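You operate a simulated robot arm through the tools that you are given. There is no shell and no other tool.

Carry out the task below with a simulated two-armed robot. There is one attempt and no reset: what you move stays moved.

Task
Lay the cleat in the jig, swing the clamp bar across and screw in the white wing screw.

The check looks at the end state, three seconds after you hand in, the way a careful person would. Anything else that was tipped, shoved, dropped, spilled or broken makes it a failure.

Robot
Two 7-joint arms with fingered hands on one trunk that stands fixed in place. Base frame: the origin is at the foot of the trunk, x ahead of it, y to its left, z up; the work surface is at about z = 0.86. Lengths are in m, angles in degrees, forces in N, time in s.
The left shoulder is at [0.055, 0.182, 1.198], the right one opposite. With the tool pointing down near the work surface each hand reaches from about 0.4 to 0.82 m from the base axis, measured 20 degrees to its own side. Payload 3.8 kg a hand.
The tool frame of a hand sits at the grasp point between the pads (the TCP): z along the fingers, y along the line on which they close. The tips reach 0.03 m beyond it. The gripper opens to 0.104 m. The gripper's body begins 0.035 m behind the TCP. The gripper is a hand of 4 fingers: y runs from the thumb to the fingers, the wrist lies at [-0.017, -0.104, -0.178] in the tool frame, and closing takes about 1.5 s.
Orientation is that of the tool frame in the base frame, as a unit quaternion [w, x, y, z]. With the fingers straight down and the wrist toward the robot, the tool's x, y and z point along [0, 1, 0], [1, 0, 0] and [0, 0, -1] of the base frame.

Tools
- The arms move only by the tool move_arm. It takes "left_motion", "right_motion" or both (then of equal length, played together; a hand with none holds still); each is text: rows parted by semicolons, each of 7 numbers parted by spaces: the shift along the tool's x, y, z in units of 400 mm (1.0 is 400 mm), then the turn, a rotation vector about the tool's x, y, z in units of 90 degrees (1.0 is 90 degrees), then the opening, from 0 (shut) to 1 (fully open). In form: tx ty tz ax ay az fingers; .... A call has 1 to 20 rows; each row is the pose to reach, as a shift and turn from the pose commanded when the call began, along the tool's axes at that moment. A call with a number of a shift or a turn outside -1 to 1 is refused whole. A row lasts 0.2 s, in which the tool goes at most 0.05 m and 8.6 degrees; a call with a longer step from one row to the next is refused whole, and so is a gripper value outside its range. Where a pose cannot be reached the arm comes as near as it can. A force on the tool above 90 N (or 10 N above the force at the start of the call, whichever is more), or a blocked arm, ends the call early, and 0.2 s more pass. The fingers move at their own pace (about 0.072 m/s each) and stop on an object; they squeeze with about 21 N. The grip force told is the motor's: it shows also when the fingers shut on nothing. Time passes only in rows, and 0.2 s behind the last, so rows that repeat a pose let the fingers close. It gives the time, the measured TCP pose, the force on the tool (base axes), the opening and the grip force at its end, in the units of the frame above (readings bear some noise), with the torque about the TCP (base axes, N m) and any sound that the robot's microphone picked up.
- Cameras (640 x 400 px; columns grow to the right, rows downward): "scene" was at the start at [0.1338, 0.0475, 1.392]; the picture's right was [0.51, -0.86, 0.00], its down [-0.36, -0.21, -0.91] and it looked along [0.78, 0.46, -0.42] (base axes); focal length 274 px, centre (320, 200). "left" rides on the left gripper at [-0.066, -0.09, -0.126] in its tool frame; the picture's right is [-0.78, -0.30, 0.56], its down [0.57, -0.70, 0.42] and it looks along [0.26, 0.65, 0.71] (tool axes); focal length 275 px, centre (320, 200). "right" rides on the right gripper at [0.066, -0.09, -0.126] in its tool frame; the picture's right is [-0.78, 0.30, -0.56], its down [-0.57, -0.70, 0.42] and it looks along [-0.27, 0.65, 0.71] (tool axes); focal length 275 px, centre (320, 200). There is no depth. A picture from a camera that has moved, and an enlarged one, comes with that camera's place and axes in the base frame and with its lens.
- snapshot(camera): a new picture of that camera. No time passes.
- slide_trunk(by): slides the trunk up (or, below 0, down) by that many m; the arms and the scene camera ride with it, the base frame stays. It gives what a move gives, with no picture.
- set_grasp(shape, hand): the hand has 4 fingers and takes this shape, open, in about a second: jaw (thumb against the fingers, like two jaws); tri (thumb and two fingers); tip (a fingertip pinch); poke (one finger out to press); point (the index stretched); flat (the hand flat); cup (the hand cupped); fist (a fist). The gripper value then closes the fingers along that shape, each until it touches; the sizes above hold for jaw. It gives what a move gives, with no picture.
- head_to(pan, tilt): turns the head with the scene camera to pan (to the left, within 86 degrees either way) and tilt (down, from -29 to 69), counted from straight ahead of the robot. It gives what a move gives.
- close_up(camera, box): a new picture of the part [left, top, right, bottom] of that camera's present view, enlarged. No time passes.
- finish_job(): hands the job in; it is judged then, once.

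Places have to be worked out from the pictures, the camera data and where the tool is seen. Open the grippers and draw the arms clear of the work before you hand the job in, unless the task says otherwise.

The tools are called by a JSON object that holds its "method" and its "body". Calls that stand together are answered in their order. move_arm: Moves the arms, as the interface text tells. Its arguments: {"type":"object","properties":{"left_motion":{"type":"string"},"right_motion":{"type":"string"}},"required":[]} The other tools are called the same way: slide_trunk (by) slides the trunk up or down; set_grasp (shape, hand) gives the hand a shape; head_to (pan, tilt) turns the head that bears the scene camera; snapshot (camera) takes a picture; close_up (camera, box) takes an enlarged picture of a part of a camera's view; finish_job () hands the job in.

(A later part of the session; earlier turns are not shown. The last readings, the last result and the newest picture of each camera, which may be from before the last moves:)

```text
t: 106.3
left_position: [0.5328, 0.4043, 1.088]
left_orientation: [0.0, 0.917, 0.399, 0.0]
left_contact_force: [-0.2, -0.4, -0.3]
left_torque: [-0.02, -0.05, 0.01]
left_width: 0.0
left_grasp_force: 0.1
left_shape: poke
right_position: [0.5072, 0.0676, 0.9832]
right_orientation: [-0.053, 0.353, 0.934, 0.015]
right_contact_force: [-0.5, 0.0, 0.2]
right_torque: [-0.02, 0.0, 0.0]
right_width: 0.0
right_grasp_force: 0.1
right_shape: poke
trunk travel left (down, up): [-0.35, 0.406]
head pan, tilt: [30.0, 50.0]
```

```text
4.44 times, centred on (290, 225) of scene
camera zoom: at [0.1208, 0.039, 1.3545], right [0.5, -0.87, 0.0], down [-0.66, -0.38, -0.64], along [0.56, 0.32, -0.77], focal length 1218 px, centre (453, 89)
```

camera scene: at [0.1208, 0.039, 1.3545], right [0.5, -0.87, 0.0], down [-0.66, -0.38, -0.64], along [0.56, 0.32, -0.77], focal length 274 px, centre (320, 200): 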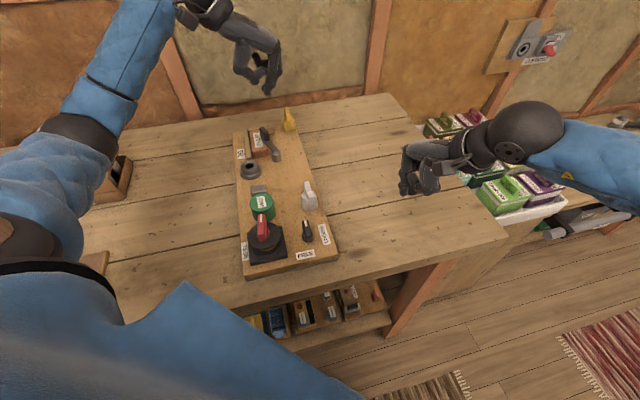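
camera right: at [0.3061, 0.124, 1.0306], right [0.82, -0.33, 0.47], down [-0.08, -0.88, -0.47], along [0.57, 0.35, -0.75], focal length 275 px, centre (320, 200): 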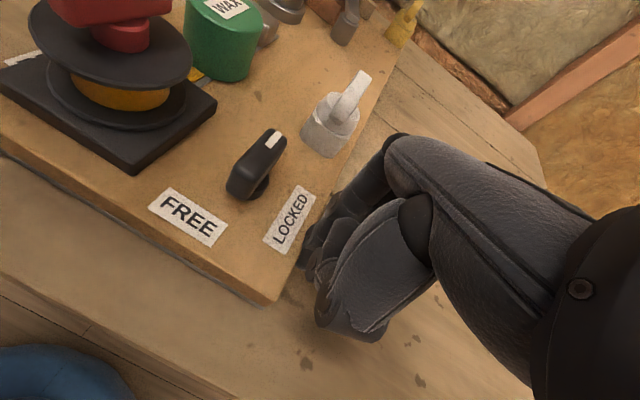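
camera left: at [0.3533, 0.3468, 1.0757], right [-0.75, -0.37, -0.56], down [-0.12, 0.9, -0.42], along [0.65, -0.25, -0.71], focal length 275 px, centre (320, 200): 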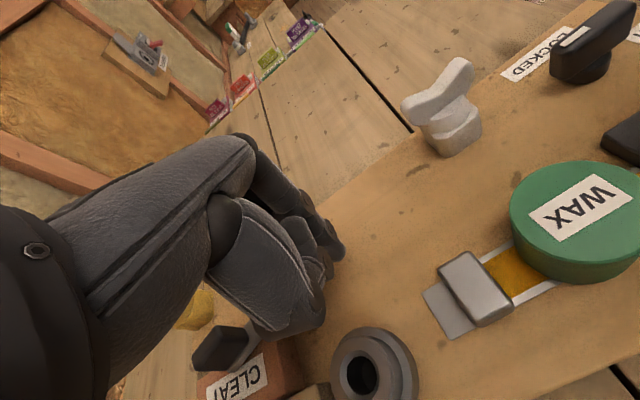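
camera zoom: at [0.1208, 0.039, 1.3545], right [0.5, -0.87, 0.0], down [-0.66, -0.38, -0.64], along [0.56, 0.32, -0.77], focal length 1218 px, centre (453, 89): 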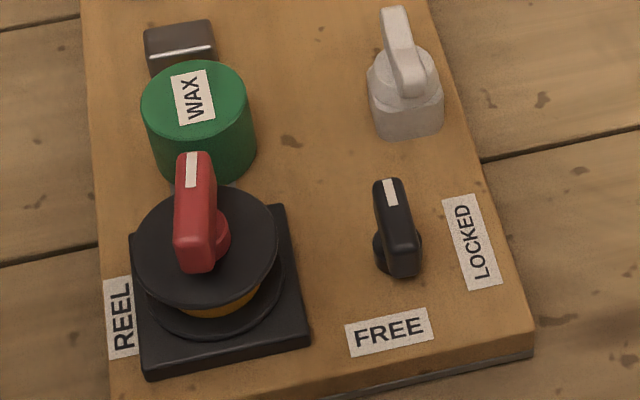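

Directly compared with the first pictures, the board is back within about 7-10 mm and under 1°. I look closely at the cleat in the jig after all the pushing.

{"method": "close_up", "body": {"camera": "scene", "box": [235, 120, 285, 165]}}

{"method": "snapshot", "body": {"camera": "left"}}

{"method": "close_up", "body": {"camera": "right", "box": [0, 0, 260, 200]}}

```text
8.89 times, centred on (260, 142) of scene
camera zoom: at [0.1208, 0.039, 1.3545], right [0.5, -0.87, 0.0], down [-0.66, -0.38, -0.64], along [0.56, 0.32, -0.77], focal length 2437 px, centre (853, 711)
```

zoom: 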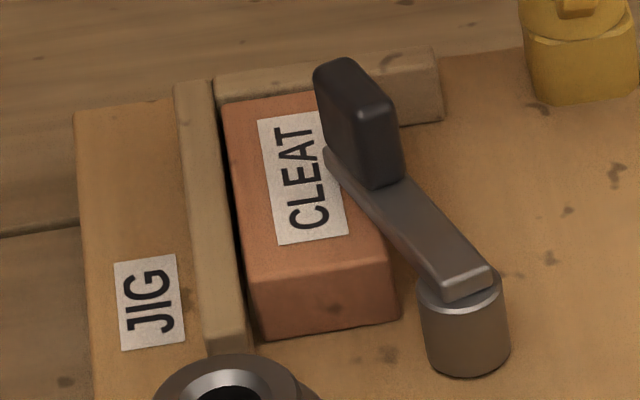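

```text
taken
camera left: at [0.4213, 0.4177, 1.2126], right [-0.75, -0.37, -0.56], down [-0.12, 0.9, -0.42], along [0.66, -0.25, -0.71], focal length 275 px, centre (320, 200)
```

left: 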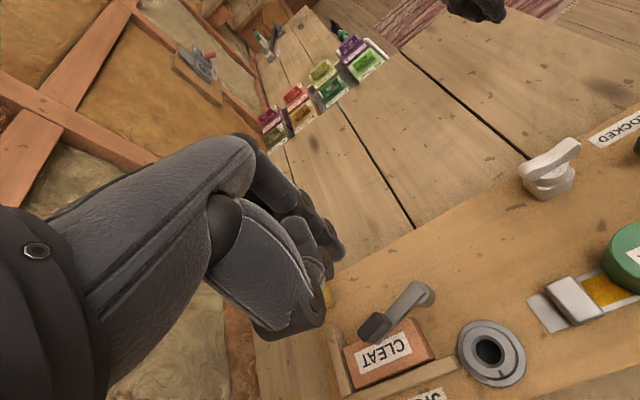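

```text
2.00 times, centred on (130, 100) of right
camera zoom: at [0.4107, 0.0355, 1.117], right [0.82, -0.32, 0.47], down [-0.07, -0.88, -0.48], along [0.56, 0.36, -0.75], focal length 551 px, centre (700, 400)
```

zoom: 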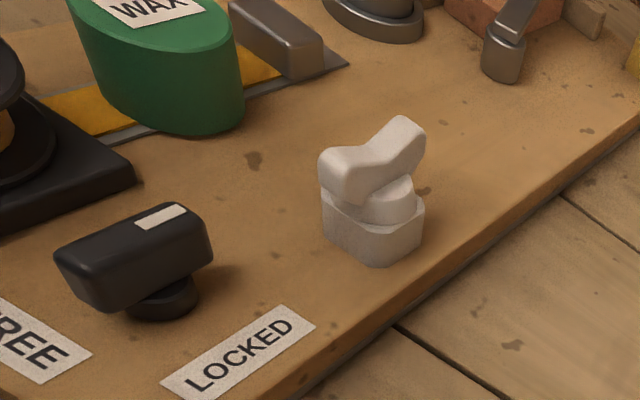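

The cleat lies in the corner with at most a 2-3 mm gap, still under the bar. Now the white wing screw (near [0.437, 0.250], wing along the board, top at about z = 0.94): I try the three-finger shape on the left hand and look at it.

{"method": "set_grasp", "body": {"hand": "left", "shape": "tri"}}

{"method": "snapshot", "body": {"camera": "left"}}

{"method": "close_up", "body": {"camera": "scene", "box": [190, 0, 310, 110]}}

{"method": "snapshot", "body": {"camera": "right"}}

```text
t: 107.2
left_position: [0.5322, 0.4052, 1.0862]
left_orientation: [0.0, 0.917, 0.398, -0.001]
left_contact_force: [-0.4, 0.1, 0.1]
left_torque: [0.0, -0.02, -0.01]
left_width: 0.1041
left_grasp_force: 0.0
left_shape: tri
right_position: [0.5069, 0.0672, 0.9837]
right_orientation: [-0.053, 0.354, 0.934, 0.014]
right_contact_force: [0.1, 0.6, 1.0]
right_torque: [-0.02, 0.0, 0.0]
right_width: 0.0
right_grasp_force: 0.0
right_shape: poke
trunk travel left (down, up): [-0.35, 0.406]
head pan, tilt: [30.0, 50.0]
```

```text
taken
camera left: at [0.4218, 0.4176, 1.212], right [-0.75, -0.37, -0.56], down [-0.12, 0.9, -0.42], along [0.65, -0.25, -0.71], focal length 275 px, centre (320, 200)
```

left: 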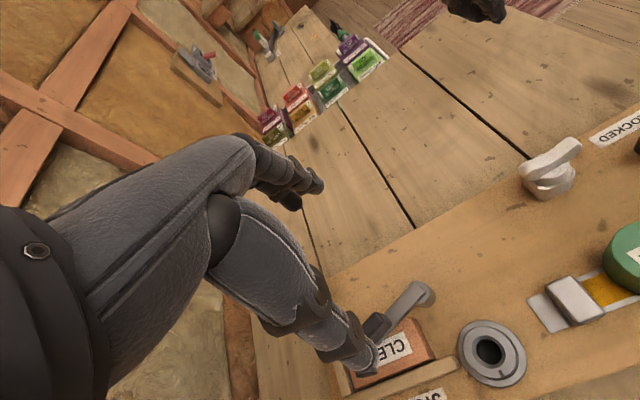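

```text
3.64 times, centred on (250, 55) of scene
camera zoom: at [0.1212, 0.0391, 1.3543], right [0.5, -0.87, 0.0], down [-0.66, -0.38, -0.64], along [0.56, 0.32, -0.77], focal length 997 px, centre (574, 727)
```

zoom: 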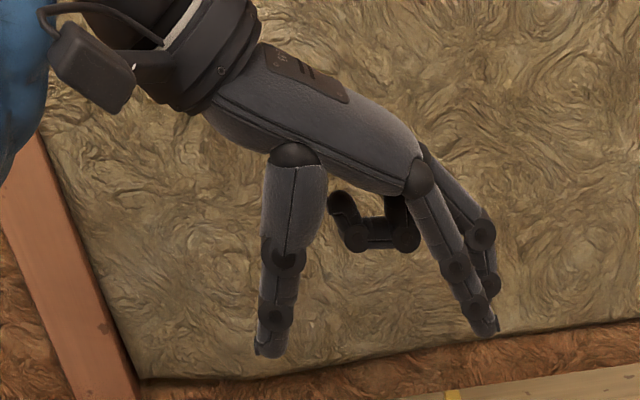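

```text
taken
camera right: at [0.411, 0.0354, 1.1163], right [0.82, -0.32, 0.47], down [-0.08, -0.88, -0.48], along [0.56, 0.36, -0.75], focal length 275 px, centre (320, 200)
```

right: 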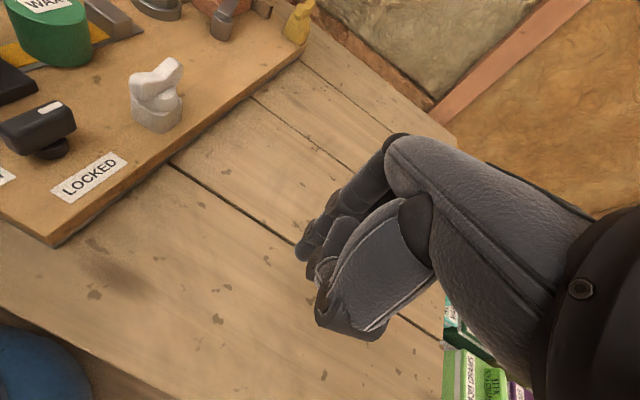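

The tri shape opens thumb, index and middle with the ring finger tucked away, which suits the wing. I raise the trunk 0.2 m for elbow room, then bring the left hand above the white screw.

{"method": "slide_trunk", "body": {"by": 0.2}}

{"method": "move_arm", "body": {"left_motion": "-0.055 0.004 0 0 0 0.002 1; -0.11 0.008 0.04 0 0 0.004 1; -0.165 0.012 0.09 0 0 0.006 1; -0.22 0.016 0.15 0 0 0.008 1; -0.275 0.02 0.21 0 0 0.01 1; -0.33 0.024 0.27 0 0 0.012 1; -0.385 0.028 0.34 0 0 0.014 1; -0.435 0.032 0.4 0 0 0.016 1; -0.435 0.032 0.46 0 0 0.016 1; -0.435 0.032 0.46 0 0 0.016 1"}}

{"method": "snapshot", "body": {"camera": "scene"}}

{"method": "snapshot", "body": {"camera": "left"}}

{"method": "snapshot", "body": {"camera": "right"}}

```text
t: 109.4
left_position: [0.5332, 0.404, 1.2859]
left_orientation: [-0.001, 0.917, 0.399, 0.0]
left_contact_force: [0.8, -0.4, -1.2]
left_torque: [0.0, 0.0, 0.0]
left_width: 0.104
left_grasp_force: 0.1
left_shape: tri
right_position: [0.5077, 0.0667, 1.1825]
right_orientation: [-0.054, 0.354, 0.934, 0.015]
right_contact_force: [0.8, -0.9, -0.6]
right_torque: [0.01, 0.01, -0.01]
right_width: 0.0003
right_grasp_force: 0.1
right_shape: poke
trunk travel left (down, up): [-0.55, 0.206]
head pan, tilt: [30.0, 50.0]
```

```text
t: 111.6
left_position: [0.4222, 0.268, 1.1014]
left_orientation: [0.0, 0.922, 0.388, 0.0]
left_contact_force: [0.5, -0.2, -0.7]
left_torque: [0.02, 0.0, -0.02]
left_width: 0.104
left_grasp_force: 0.0
left_shape: tri
right_position: [0.507, 0.068, 1.1832]
right_orientation: [-0.054, 0.354, 0.934, 0.013]
right_contact_force: [0.2, 0.0, 0.7]
right_torque: [0.02, 0.01, 0.01]
right_width: 0.0002
right_grasp_force: 0.1
right_shape: poke
trunk travel left (down, up): [-0.55, 0.206]
head pan, tilt: [30.0, 50.0]
```

```text
taken
camera scene: at [0.0824, 0.0389, 1.5557], right [0.5, -0.87, 0.0], down [-0.66, -0.38, -0.64], along [0.56, 0.32, -0.77], focal length 274 px, centre (320, 200)
```

scene: 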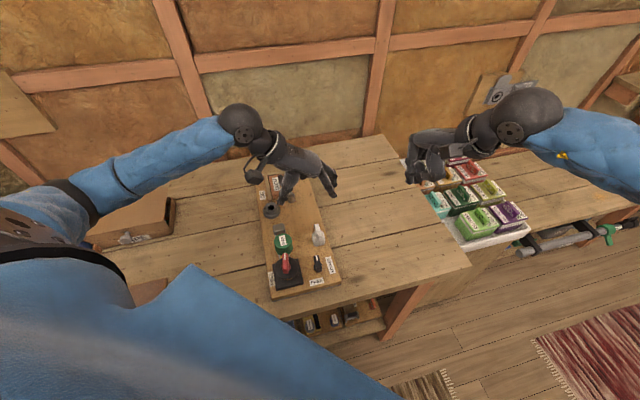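

```text
taken
camera left: at [0.3117, 0.2844, 1.2276], right [-0.75, -0.35, -0.56], down [-0.1, 0.9, -0.42], along [0.65, -0.26, -0.71], focal length 275 px, centre (320, 200)
```

left: 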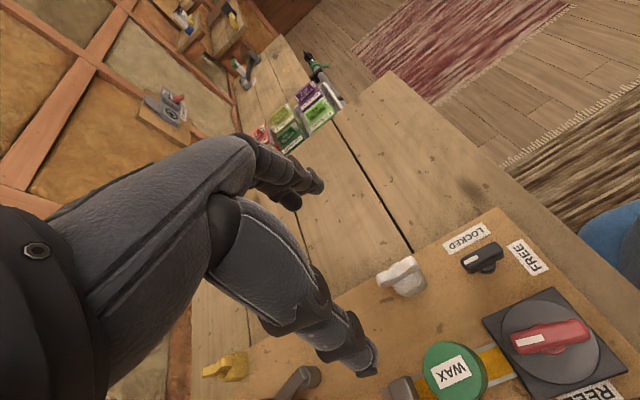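

```text
taken
camera right: at [0.4109, 0.0353, 1.3164], right [0.82, -0.32, 0.47], down [-0.08, -0.88, -0.48], along [0.56, 0.36, -0.75], focal length 275 px, centre (320, 200)
```

right: 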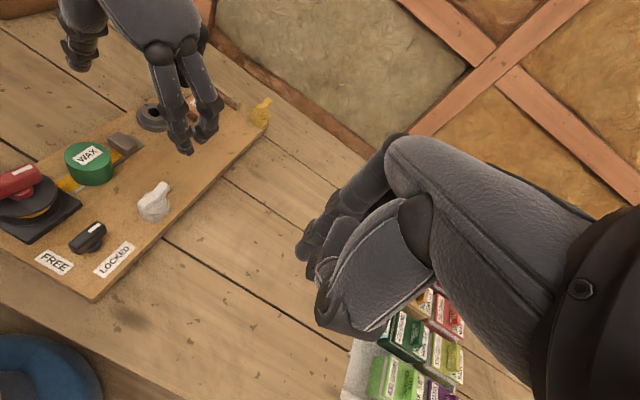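

The left arm reached there with its elbow well outside. I zoom in with the left camera to fix the white screw's axis and wing direction.

{"method": "close_up", "body": {"camera": "left", "box": [340, 220, 470, 320]}}

{"method": "close_up", "body": {"camera": "right", "box": [90, 130, 220, 250]}}

{"method": "close_up", "body": {"camera": "scene", "box": [290, 200, 350, 260]}}

```text
4.00 times, centred on (405, 270) of left
camera zoom: at [0.3117, 0.2844, 1.2276], right [-0.75, -0.35, -0.56], down [-0.1, 0.9, -0.42], along [0.65, -0.26, -0.71], focal length 1101 px, centre (-20, -80)
```

zoom: 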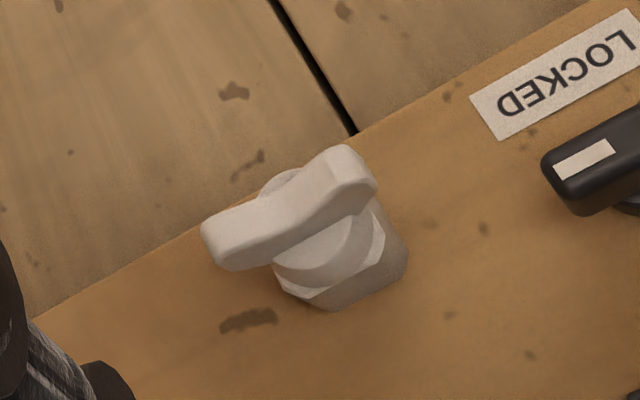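

```text
3.33 times, centred on (155, 190) of right
camera zoom: at [0.4109, 0.0353, 1.3164], right [0.82, -0.32, 0.47], down [-0.08, -0.88, -0.48], along [0.56, 0.36, -0.75], focal length 918 px, centre (870, 233)
```

zoom: 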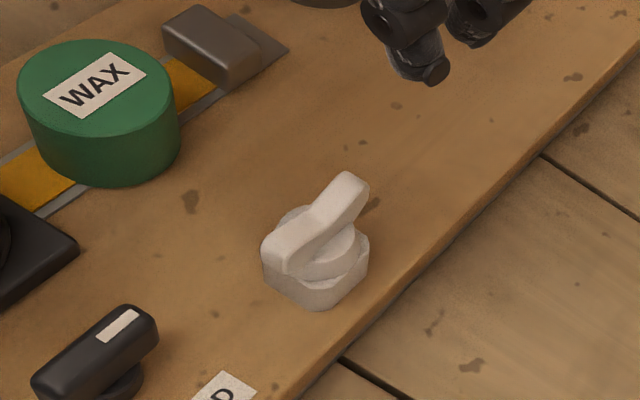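

```text
6.67 times, centred on (320, 230) of scene
camera zoom: at [0.0824, 0.0389, 1.5557], right [0.5, -0.87, 0.0], down [-0.66, -0.38, -0.64], along [0.56, 0.32, -0.77], focal length 1828 px, centre (320, 0)
```

zoom: 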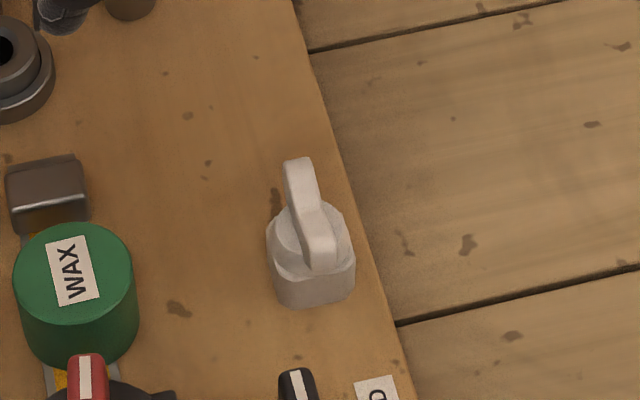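

Averaging the views puts the screw's axis near [0.435, 0.248] with the wing along about 42°. I move above it and lower to z ≈ 1.0 with the hand open.

{"method": "move_arm", "body": {"left_motion": "-0.006 0.03 0.05 0 0 0.01 1; -0.013 0.058 0.12 0 0 0.02 1; -0.013 0.058 0.19 0 0 0.03 1; -0.013 0.058 0.25 0 0 0.03 1; -0.013 0.058 0.25 0 0 0.03 1"}}

{"method": "snapshot", "body": {"camera": "left"}}

{"method": "close_up", "body": {"camera": "right", "box": [50, 80, 270, 260]}}

{"method": "close_up", "body": {"camera": "scene", "box": [260, 150, 380, 260]}}

```text
t: 112.8
left_position: [0.4338, 0.2485, 1.0014]
left_orientation: [0.0, 0.931, 0.366, 0.001]
left_contact_force: [0.0, 0.2, -0.3]
left_torque: [-0.02, 0.01, 0.01]
left_width: 0.1039
left_grasp_force: 0.1
left_shape: tri
right_position: [0.5082, 0.0669, 1.1837]
right_orientation: [-0.053, 0.353, 0.934, 0.013]
right_contact_force: [-0.3, 0.4, -0.3]
right_torque: [-0.03, 0.03, 0.02]
right_width: 0.0003
right_grasp_force: 0.1
right_shape: poke
trunk travel left (down, up): [-0.55, 0.206]
head pan, tilt: [30.0, 50.0]
```

```text
taken
camera left: at [0.3251, 0.2694, 1.1282], right [-0.77, -0.31, -0.56], down [-0.06, 0.9, -0.42], along [0.64, -0.29, -0.71], focal length 275 px, centre (320, 200)
```

left: 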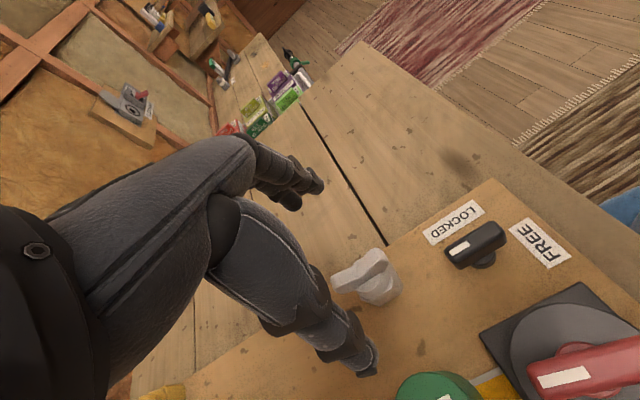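

```text
2.22 times, centred on (160, 170) of right
camera zoom: at [0.4109, 0.0355, 1.3164], right [0.82, -0.32, 0.47], down [-0.08, -0.88, -0.48], along [0.56, 0.36, -0.75], focal length 612 px, centre (676, 267)
```

zoom: 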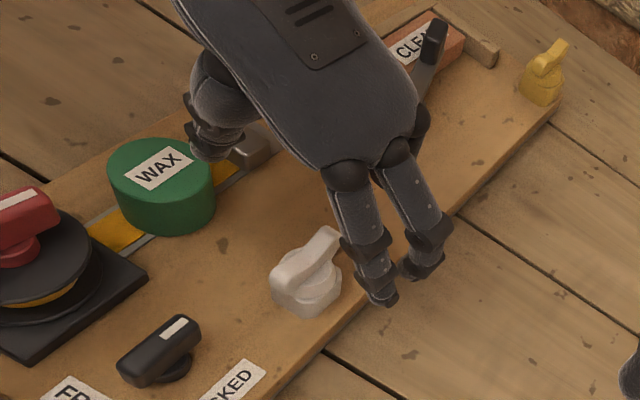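

```text
3.64 times, centred on (320, 205) of scene
camera zoom: at [0.0823, 0.0391, 1.5557], right [0.5, -0.87, 0.0], down [-0.66, -0.38, -0.64], along [0.56, 0.32, -0.77], focal length 997 px, centre (320, 182)
```

zoom: 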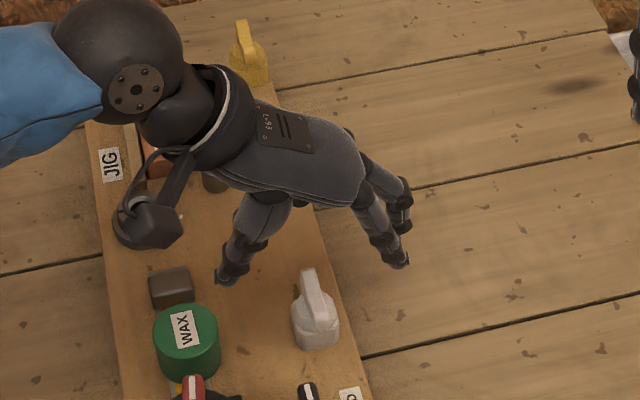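

The TCP projects right onto the wing's centre in the scene view. I narrow the hand to about 0.06 m and lower to z ≈ 0.957 around the wing.

{"method": "move_arm", "body": {"left_motion": "0 0 0 0 0 0 0.6; 0 0 0.02 0 0 0 0.6; 0 0 0.05 0 0 0 0.6; 0 0 0.08 0 0 0 0.6; 0 0 0.1 0 0 0 0.6; 0 0 0.11 0 0 0 0.6; 0 0 0.11 0 0 0 0.6"}}

{"method": "snapshot", "body": {"camera": "left"}}

{"method": "close_up", "body": {"camera": "right", "box": [50, 80, 270, 260]}}

{"method": "close_up", "body": {"camera": "scene", "box": [260, 150, 380, 260]}}

```text
t: 114.4
left_position: [0.4387, 0.2479, 0.9579]
left_orientation: [0.001, 0.931, 0.365, 0.0]
left_contact_force: [0.1, 0.3, -0.4]
left_torque: [-0.03, -0.04, 0.02]
left_width: 0.0628
left_grasp_force: 0.0
left_shape: tri
right_position: [0.5073, 0.0679, 1.1828]
right_orientation: [-0.053, 0.353, 0.934, 0.014]
right_contact_force: [0.5, -0.1, -0.2]
right_torque: [0.0, 0.0, -0.01]
right_width: 0.0
right_grasp_force: 0.0
right_shape: poke
trunk travel left (down, up): [-0.55, 0.206]
head pan, tilt: [30.0, 50.0]
```

```text
taken
camera left: at [0.3288, 0.2697, 1.084], right [-0.77, -0.31, -0.56], down [-0.06, 0.9, -0.42], along [0.64, -0.29, -0.71], focal length 275 px, centre (320, 200)
```

left: 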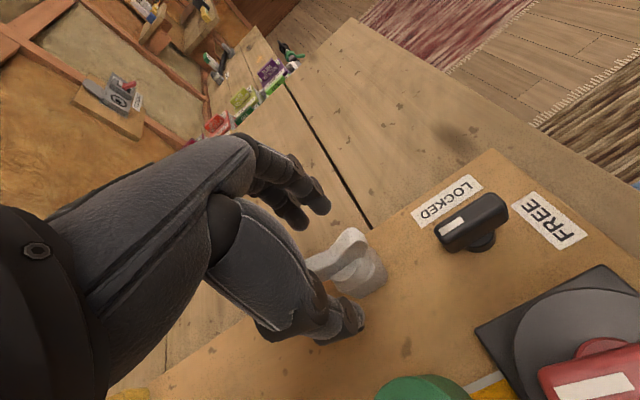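

```text
2.22 times, centred on (160, 170) of right
camera zoom: at [0.411, 0.0355, 1.3163], right [0.82, -0.32, 0.47], down [-0.08, -0.88, -0.48], along [0.56, 0.36, -0.75], focal length 612 px, centre (676, 267)
```

zoom: 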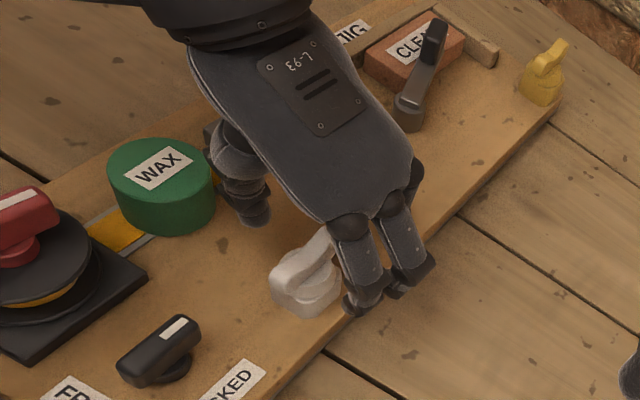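

```text
3.64 times, centred on (320, 205) of scene
camera zoom: at [0.0825, 0.0391, 1.5556], right [0.5, -0.87, 0.0], down [-0.66, -0.38, -0.64], along [0.56, 0.32, -0.77], focal length 997 px, centre (320, 182)
```

zoom: 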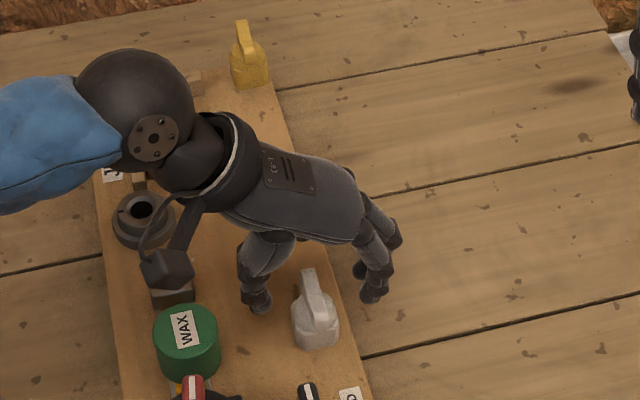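

The open thumb and fingers straddle the wing evenly with no contact. I close on it.

{"method": "move_arm", "body": {"left_motion": "0 0 0 0 0 0 0.45; 0 0 0 0 0 0 0.35; 0 0 0 0 0 0 0.25; 0 0 0 0 0 0 0.15; 0 0 0 0 0 0 0.05; 0 0 0 0 0 0 0; 0 0 0 0 0 0 0; 0 0 0 0 0 0 0"}}

{"method": "snapshot", "body": {"camera": "left"}}

{"method": "close_up", "body": {"camera": "right", "box": [100, 130, 220, 230]}}

{"method": "close_up", "body": {"camera": "scene", "box": [280, 180, 360, 250]}}

```text
t: 116.2
left_position: [0.4384, 0.2478, 0.9588]
left_orientation: [0.0, 0.931, 0.365, 0.0]
left_contact_force: [0.4, 0.1, 1.0]
left_torque: [0.0, 0.0, -0.03]
left_width: 0.0067
left_grasp_force: 20.7
left_shape: tri
right_position: [0.5086, 0.0665, 1.1824]
right_orientation: [-0.053, 0.353, 0.934, 0.013]
right_contact_force: [-0.1, 0.1, -0.1]
right_torque: [-0.03, -0.02, -0.02]
right_width: 0.0
right_grasp_force: 0.0
right_shape: poke
trunk travel left (down, up): [-0.55, 0.206]
head pan, tilt: [30.0, 50.0]
```

```text
taken
camera left: at [0.3288, 0.2698, 1.0841], right [-0.77, -0.31, -0.56], down [-0.06, 0.9, -0.42], along [0.64, -0.29, -0.71], focal length 275 px, centre (320, 200)
```

left: 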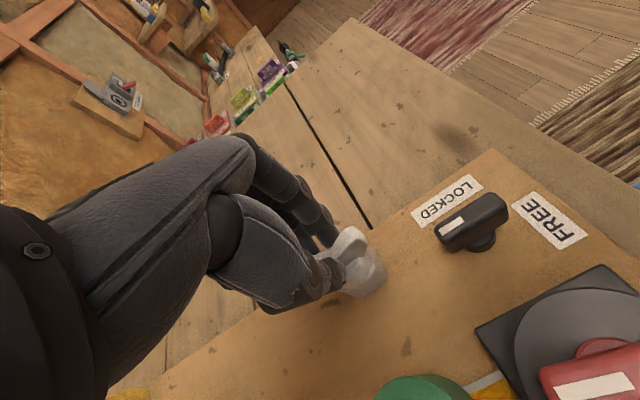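

```text
4.00 times, centred on (160, 180) of right
camera zoom: at [0.411, 0.0355, 1.3163], right [0.82, -0.32, 0.47], down [-0.08, -0.88, -0.48], along [0.56, 0.36, -0.75], focal length 1101 px, centre (960, 280)
```

zoom: 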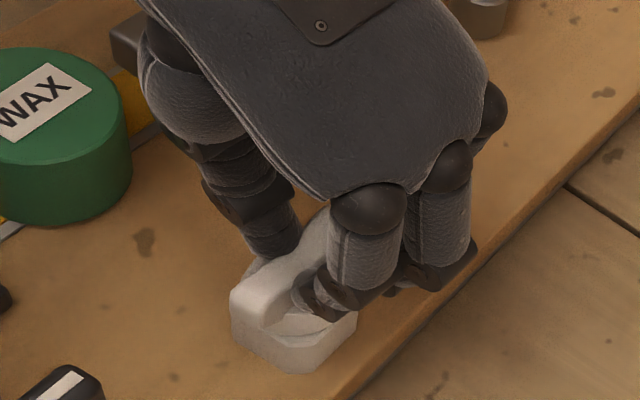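

```text
5.71 times, centred on (320, 215) of scene
camera zoom: at [0.0825, 0.0391, 1.5556], right [0.5, -0.87, 0.0], down [-0.66, -0.38, -0.64], along [0.56, 0.32, -0.77], focal length 1566 px, centre (320, 114)
```

zoom: 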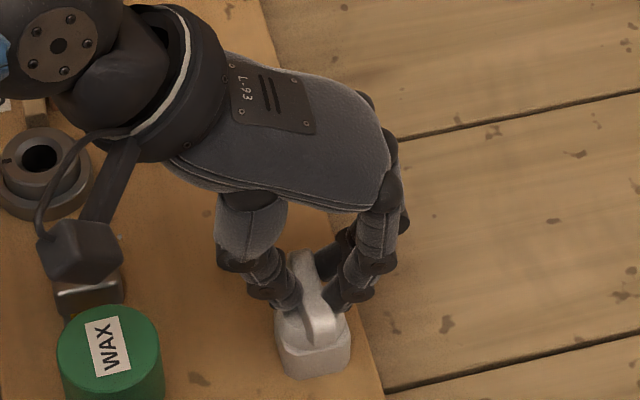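

The wing is pinched (grip 20.7 N). I lift 1 cm slowly to see whether the screw comes free.

{"method": "move_arm", "body": {"left_motion": "0 0 -0.0075 0 0 0 0; 0 0 -0.015 0 0 0 0; 0 0 -0.025 0 0 0 0; 0 0 -0.025 0 0 0 0"}}

{"method": "close_up", "body": {"camera": "right", "box": [100, 130, 220, 230]}}

{"method": "close_up", "body": {"camera": "scene", "box": [280, 180, 360, 250]}}

```text
t: 117.2
left_position: [0.4378, 0.2473, 0.9681]
left_orientation: [0.001, 0.931, 0.365, -0.001]
left_contact_force: [-0.6, 0.0, -0.9]
left_torque: [-0.02, -0.01, 0.01]
left_width: 0.0069
left_grasp_force: 21.1
left_shape: tri
right_position: [0.5077, 0.0674, 1.1834]
right_orientation: [-0.054, 0.353, 0.934, 0.014]
right_contact_force: [0.4, 0.3, -0.5]
right_torque: [-0.02, 0.01, -0.02]
right_width: 0.0
right_grasp_force: 0.1
right_shape: poke
trunk travel left (down, up): [-0.55, 0.206]
head pan, tilt: [30.0, 50.0]
```

```text
4.00 times, centred on (160, 180) of right
camera zoom: at [0.4111, 0.0355, 1.3163], right [0.82, -0.32, 0.47], down [-0.08, -0.88, -0.48], along [0.56, 0.36, -0.75], focal length 1101 px, centre (960, 280)
```

zoom: 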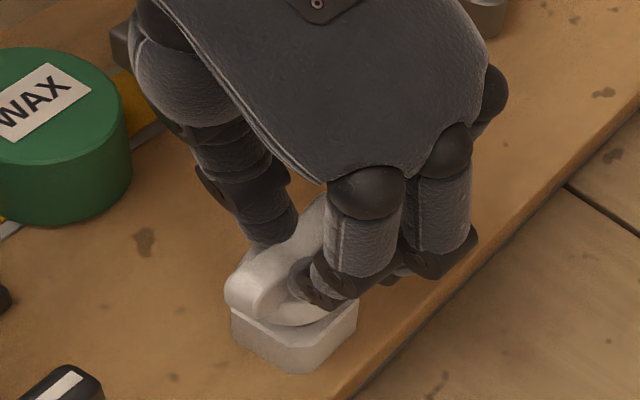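

```text
5.71 times, centred on (320, 215) of scene
camera zoom: at [0.0826, 0.0391, 1.5556], right [0.5, -0.87, 0.0], down [-0.66, -0.38, -0.64], along [0.56, 0.32, -0.77], focal length 1566 px, centre (320, 114)
```

zoom: 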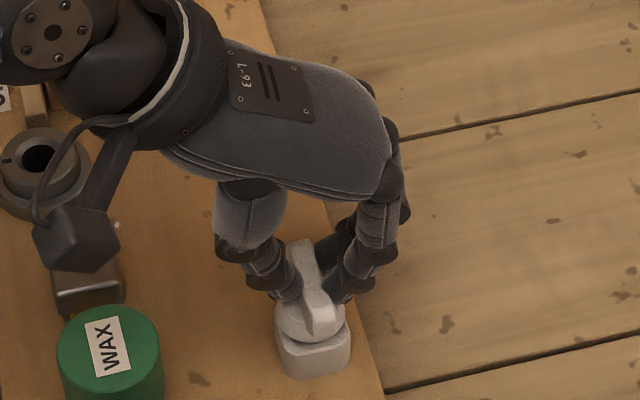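

The screw rises freely out of its white holder. I lift it well clear.

{"method": "move_arm", "body": {"left_motion": "0 0 -0.04 0 0 0 0; 0 0 -0.09 0 0 0 0; 0 0 -0.15 0 0 0 0; 0 0 -0.21 0 0 0 0; 0 0 -0.25 0 0 0 0; 0 0 -0.25 0 0 0 0"}}

{"method": "close_up", "body": {"camera": "right", "box": [60, 60, 220, 230]}}

{"method": "close_up", "body": {"camera": "scene", "box": [270, 140, 370, 250]}}

{"method": "snapshot", "body": {"camera": "left"}}

```text
t: 118.6
left_position: [0.436, 0.2462, 1.0692]
left_orientation: [0.0, 0.93, 0.366, 0.0]
left_contact_force: [0.6, 0.5, -0.1]
left_torque: [0.0, -0.01, 0.0]
left_width: 0.0067
left_grasp_force: 21.3
left_shape: tri
right_position: [0.5075, 0.0663, 1.1825]
right_orientation: [-0.054, 0.353, 0.934, 0.013]
right_contact_force: [0.3, 0.4, 0.5]
right_torque: [0.0, 0.0, 0.0]
right_width: 0.0002
right_grasp_force: 0.0
right_shape: poke
trunk travel left (down, up): [-0.55, 0.206]
head pan, tilt: [30.0, 50.0]
```

```text
2.35 times, centred on (140, 145) of right
camera zoom: at [0.411, 0.0355, 1.3163], right [0.82, -0.32, 0.47], down [-0.08, -0.88, -0.48], along [0.56, 0.36, -0.75], focal length 648 px, centre (744, 329)
```

zoom: 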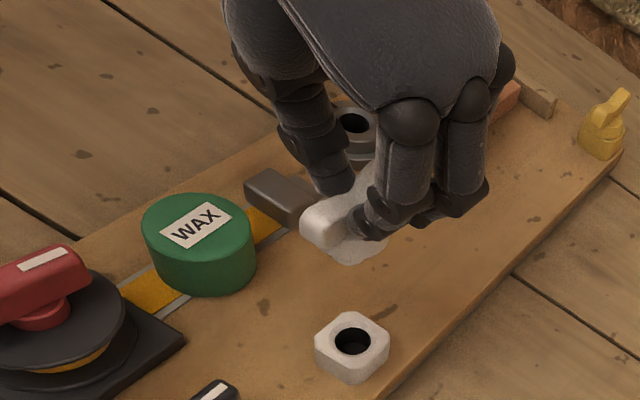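

```text
3.64 times, centred on (320, 195) of scene
camera zoom: at [0.0825, 0.0391, 1.5556], right [0.5, -0.87, 0.0], down [-0.66, -0.38, -0.64], along [0.56, 0.32, -0.77], focal length 997 px, centre (320, 218)
```

zoom: 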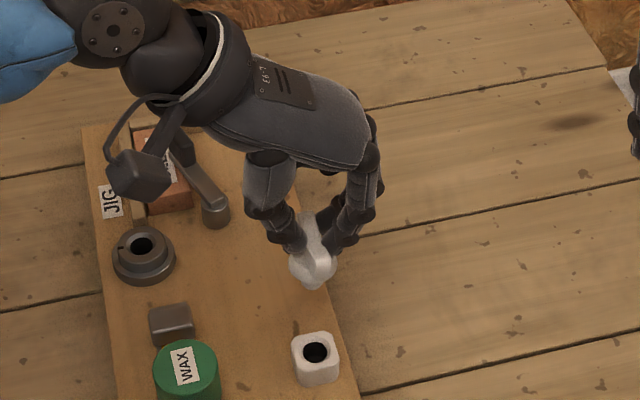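

```text
taken
camera left: at [0.3263, 0.2686, 1.195], right [-0.77, -0.31, -0.56], down [-0.06, 0.9, -0.42], along [0.64, -0.29, -0.71], focal length 275 px, centre (320, 200)
```

left: 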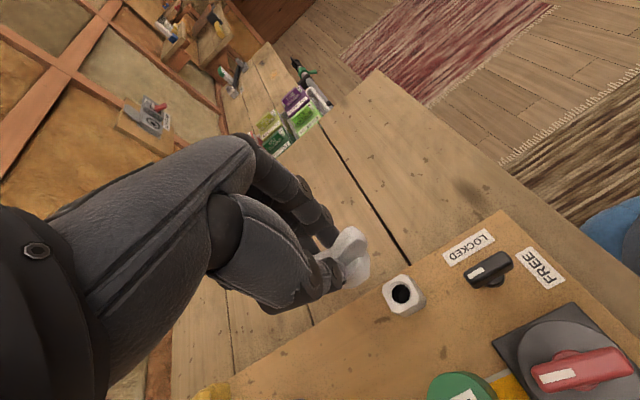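

The threaded shank is out and the empty holder's hole projects exactly under the TCP, so the scene camera and arm agree here. I zoom in on the socket to get its hole centre the same way, and on the held screw.

{"method": "close_up", "body": {"camera": "scene", "box": [255, 190, 295, 220]}}

{"method": "close_up", "body": {"camera": "scene", "box": [300, 190, 350, 250]}}

{"method": "close_up", "body": {"camera": "right", "box": [120, 100, 200, 180]}}

```text
13.33 times, centred on (275, 205) of scene
camera zoom: at [0.0825, 0.0391, 1.5556], right [0.5, -0.87, 0.0], down [-0.66, -0.38, -0.64], along [0.56, 0.32, -0.77], focal length 3655 px, centre (920, 133)
```

zoom: 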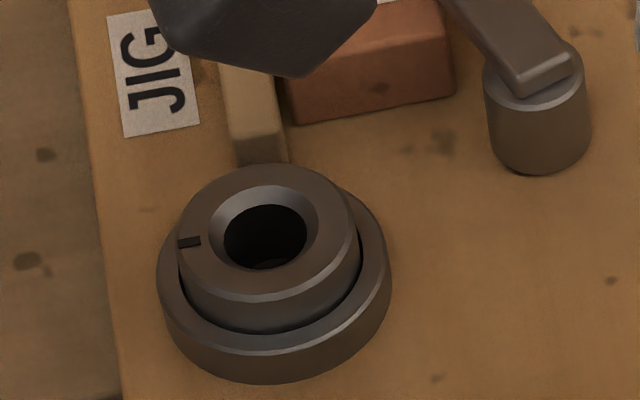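

```text
6.67 times, centred on (325, 220) of scene
camera zoom: at [0.0825, 0.0391, 1.5556], right [0.5, -0.87, 0.0], down [-0.66, -0.38, -0.64], along [0.56, 0.32, -0.77], focal length 1828 px, centre (287, 67)
```

zoom: 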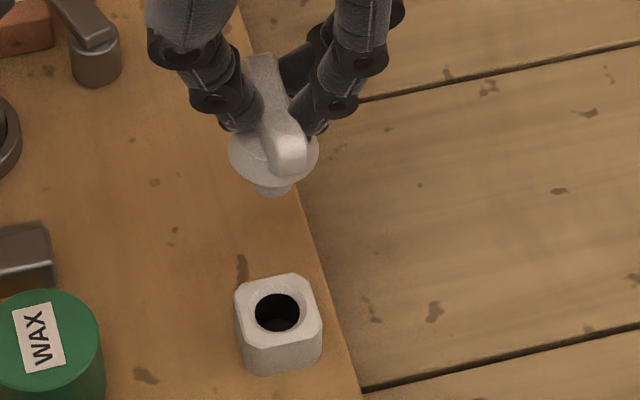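

```text
5.00 times, centred on (160, 140) of right
camera zoom: at [0.411, 0.0355, 1.3163], right [0.82, -0.32, 0.47], down [-0.08, -0.88, -0.48], along [0.56, 0.36, -0.75], focal length 1376 px, centre (1120, 500)
```

zoom: 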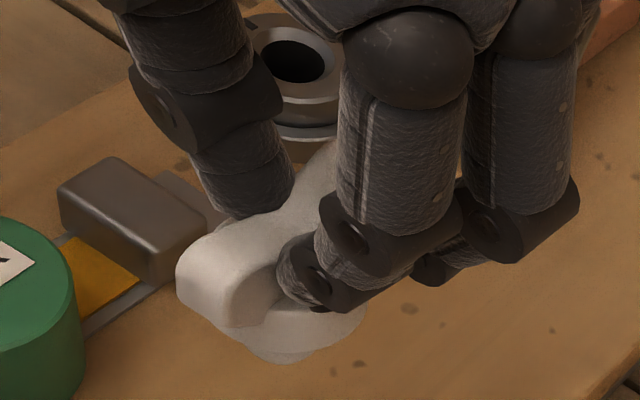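

The boss hole's axis comes out near [0.456, 0.426] with its top at z ≈ 0.903; the shank is about 2 cm long. I carry the screw at this height to above the socket.

{"method": "move_arm", "body": {"left_motion": "0.057 -0.049 0 0 0 0 0; 0.114 -0.098 0 0 0 0 0; 0.171 -0.147 0 0 0 0 0; 0.228 -0.196 0 0 0 0 0; 0.285 -0.245 0 0 0 0 0; 0.342 -0.2945 0 0 0 0 0; 0.342 -0.2945 0 0 0 0 0"}}

{"method": "close_up", "body": {"camera": "scene", "box": [220, 130, 340, 240]}}

{"method": "snapshot", "body": {"camera": "left"}}

{"method": "close_up", "body": {"camera": "right", "box": [60, 20, 260, 180]}}

```text
t: 120.2
left_position: [0.4598, 0.4241, 1.0711]
left_orientation: [0.0, 0.931, 0.365, 0.0]
left_contact_force: [-0.2, -0.1, 0.9]
left_torque: [0.01, 0.02, 0.03]
left_width: 0.0066
left_grasp_force: 20.8
left_shape: tri
right_position: [0.5086, 0.0669, 1.1831]
right_orientation: [-0.053, 0.353, 0.934, 0.014]
right_contact_force: [-0.5, 0.7, -0.1]
right_torque: [0.03, -0.01, 0.02]
right_width: 0.0
right_grasp_force: 0.1
right_shape: poke
trunk travel left (down, up): [-0.55, 0.206]
head pan, tilt: [30.0, 50.0]
```

```text
3.64 times, centred on (280, 185) of scene
camera zoom: at [0.0826, 0.0387, 1.5556], right [0.5, -0.87, 0.0], down [-0.66, -0.38, -0.64], along [0.56, 0.32, -0.77], focal length 997 px, centre (466, 254)
```

zoom: 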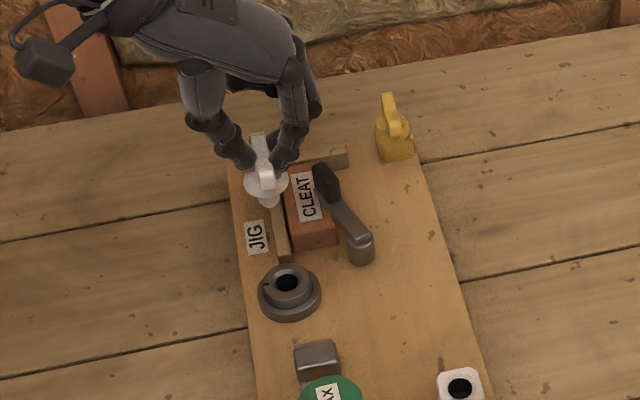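

```text
taken
camera left: at [0.35, 0.4466, 1.1962], right [-0.77, -0.31, -0.56], down [-0.06, 0.9, -0.42], along [0.64, -0.29, -0.71], focal length 275 px, centre (320, 200)
```

left: 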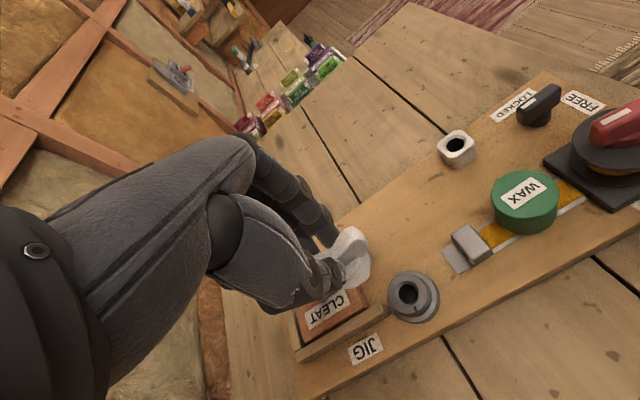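

```text
2.50 times, centred on (160, 100) of right
camera zoom: at [0.4111, 0.0351, 1.3163], right [0.82, -0.32, 0.47], down [-0.08, -0.88, -0.48], along [0.56, 0.36, -0.75], focal length 688 px, centre (720, 450)
```

zoom: 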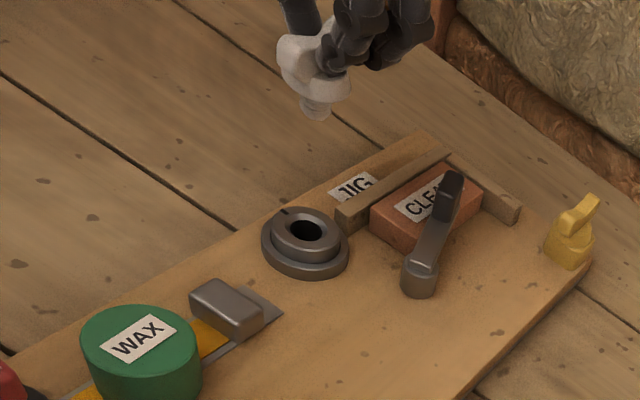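

The screw hangs over the socket region. I zoom in on the held screw and the socket to measure the offset between the shank and the hole.

{"method": "close_up", "body": {"camera": "scene", "box": [245, 155, 295, 190]}}

{"method": "close_up", "body": {"camera": "scene", "box": [255, 190, 295, 220]}}

{"method": "close_up", "body": {"camera": "right", "box": [130, 20, 210, 70]}}

{"method": "close_up", "body": {"camera": "left", "box": [300, 210, 460, 330]}}

```text
11.43 times, centred on (270, 172) of scene
camera zoom: at [0.0826, 0.0387, 1.5556], right [0.5, -0.87, 0.0], down [-0.66, -0.38, -0.64], along [0.56, 0.32, -0.77], focal length 3133 px, centre (891, 514)
```

zoom: 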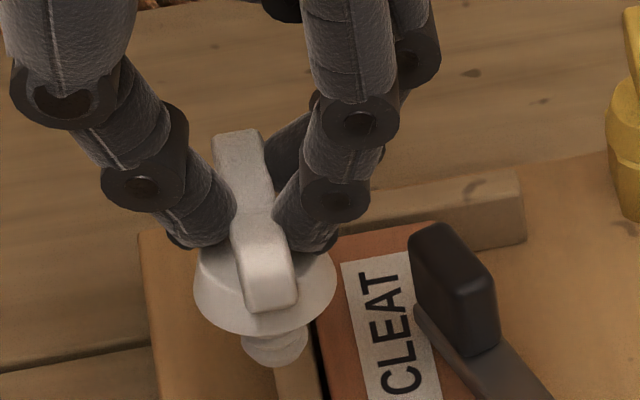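

```text
13.33 times, centred on (275, 205) of scene
camera zoom: at [0.0826, 0.0387, 1.5556], right [0.5, -0.87, 0.0], down [-0.66, -0.38, -0.64], along [0.56, 0.32, -0.77], focal length 3655 px, centre (920, 133)
```

zoom: 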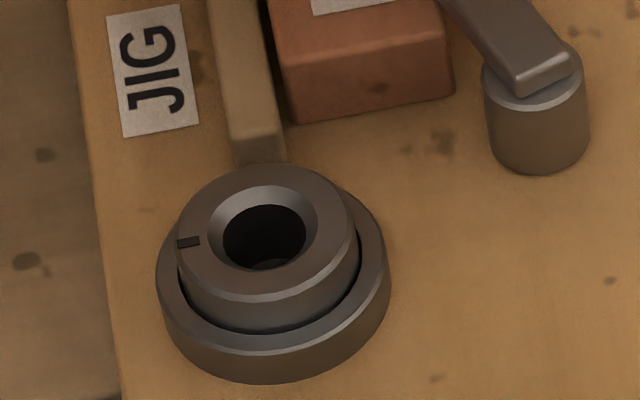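

```text
8.00 times, centred on (170, 45) of right
camera zoom: at [0.4111, 0.0351, 1.3163], right [0.82, -0.32, 0.47], down [-0.08, -0.88, -0.48], along [0.56, 0.36, -0.75], focal length 2202 px, centre (1520, 1440)
```

zoom: 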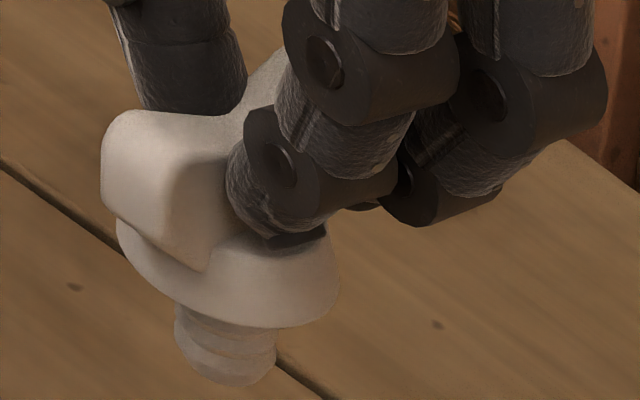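

```text
3.33 times, centred on (380, 270) of left
camera zoom: at [0.35, 0.4466, 1.1962], right [-0.77, -0.31, -0.56], down [-0.06, 0.9, -0.42], along [0.64, -0.29, -0.71], focal length 918 px, centre (120, -33)
```

zoom: 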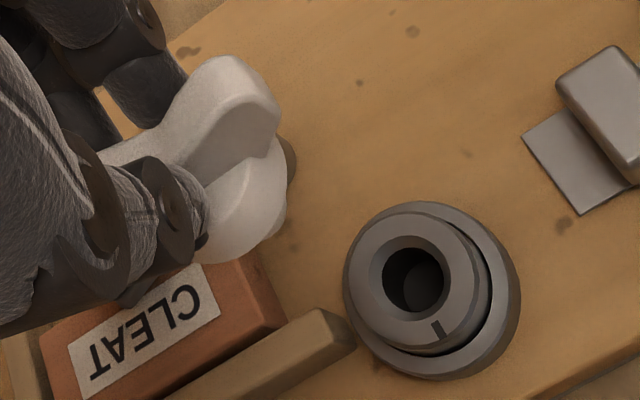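

Combining views, the TCP should go about 3 mm back in x. Before inserting I test in the air how far the hand can turn clockwise here, since that is the tightening direction.

{"method": "move_arm", "body": {"left_motion": "-0.003 -0.004 0 0 0 0.09 0; -0.0045 -0.0065 0 0 0 0.18 0; -0.0045 -0.0065 0 0 0 0.27 0; -0.0045 -0.0065 0 0 0 0.36 0; -0.0045 -0.0065 0 0 0 0.45 0; -0.0045 -0.0065 0 0 0 0.54 0; -0.0045 -0.0065 0 0 0 0.63 0; -0.0045 -0.0065 0 0 0 0.72 0; -0.0045 -0.0065 0 0 0 0.81 0; -0.0045 -0.0065 0 0 0 0.9 0; -0.0045 -0.0065 0 0 0 0.9 0"}}

{"method": "snapshot", "body": {"camera": "scene"}}

{"method": "snapshot", "body": {"camera": "left"}}

```text
t: 122.6
left_position: [0.4535, 0.4281, 1.0689]
left_orientation: [0.0, 0.945, -0.327, 0.0]
left_contact_force: [0.1, 0.3, 0.0]
left_torque: [-0.03, 0.0, -0.02]
left_width: 0.0065
left_grasp_force: 20.9
left_shape: tri
right_position: [0.5077, 0.0681, 1.1834]
right_orientation: [-0.053, 0.353, 0.934, 0.014]
right_contact_force: [-0.3, 0.0, -0.1]
right_torque: [0.02, 0.0, 0.0]
right_width: 0.0001
right_grasp_force: 0.0
right_shape: poke
trunk travel left (down, up): [-0.55, 0.206]
head pan, tilt: [30.0, 50.0]
```

```text
taken
camera scene: at [0.0824, 0.0393, 1.5556], right [0.5, -0.87, 0.0], down [-0.66, -0.38, -0.64], along [0.56, 0.32, -0.77], focal length 274 px, centre (320, 200)
```

scene: 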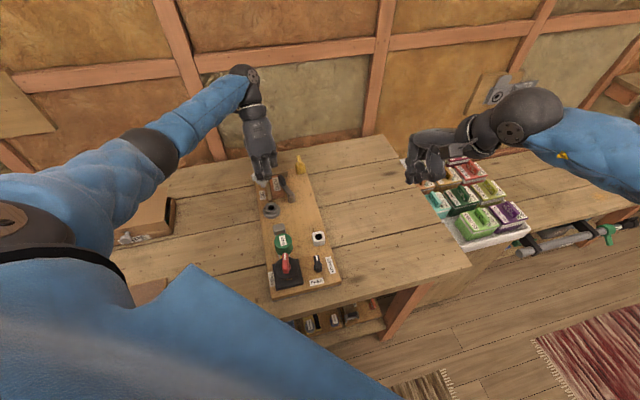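

```text
taken
camera left: at [0.4565, 0.5401, 1.1946], right [-0.43, 0.71, -0.56], down [0.88, 0.2, -0.42], along [-0.19, -0.67, -0.71], focal length 275 px, centre (320, 200)
```

left: 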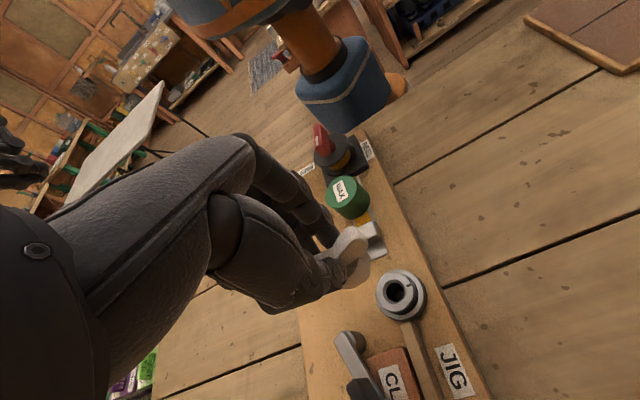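

Turning 81° clockwise is no problem and the arm stays well clear. I test a further 60° to learn the limit.

{"method": "move_arm", "body": {"left_motion": "0 0 0 0 0 0.09 0; 0 0 0 0 0 0.18 0; 0 0 0 0 0 0.27 0; 0 0 0 0 0 0.36 0; 0 0 0 0 0 0.45 0; 0 0 0 0 0 0.54 0; 0 0 0 0 0 0.63 0; 0 0 0 0 0 0.63 0"}}

{"method": "snapshot", "body": {"camera": "scene"}}

```text
t: 124.4
left_position: [0.4524, 0.4288, 1.0685]
left_orientation: [0.0, -0.677, 0.736, 0.0]
left_contact_force: [-0.3, -0.4, 0.1]
left_torque: [0.0, 0.0, 0.01]
left_width: 0.0065
left_grasp_force: 21.0
left_shape: tri
right_position: [0.5076, 0.0688, 1.1837]
right_orientation: [-0.053, 0.353, 0.934, 0.014]
right_contact_force: [0.8, 0.5, -0.1]
right_torque: [-0.03, 0.01, -0.01]
right_width: 0.0
right_grasp_force: 0.1
right_shape: poke
trunk travel left (down, up): [-0.55, 0.206]
head pan, tilt: [30.0, 50.0]
```

```text
taken
camera scene: at [0.0826, 0.0392, 1.5556], right [0.5, -0.87, 0.0], down [-0.66, -0.38, -0.64], along [0.56, 0.32, -0.77], focal length 274 px, centre (320, 200)
```

scene: 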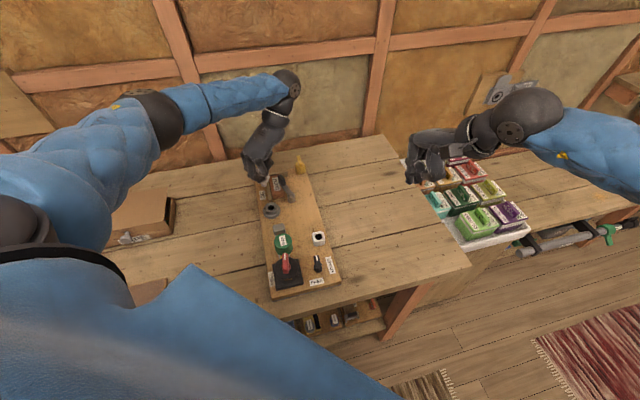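

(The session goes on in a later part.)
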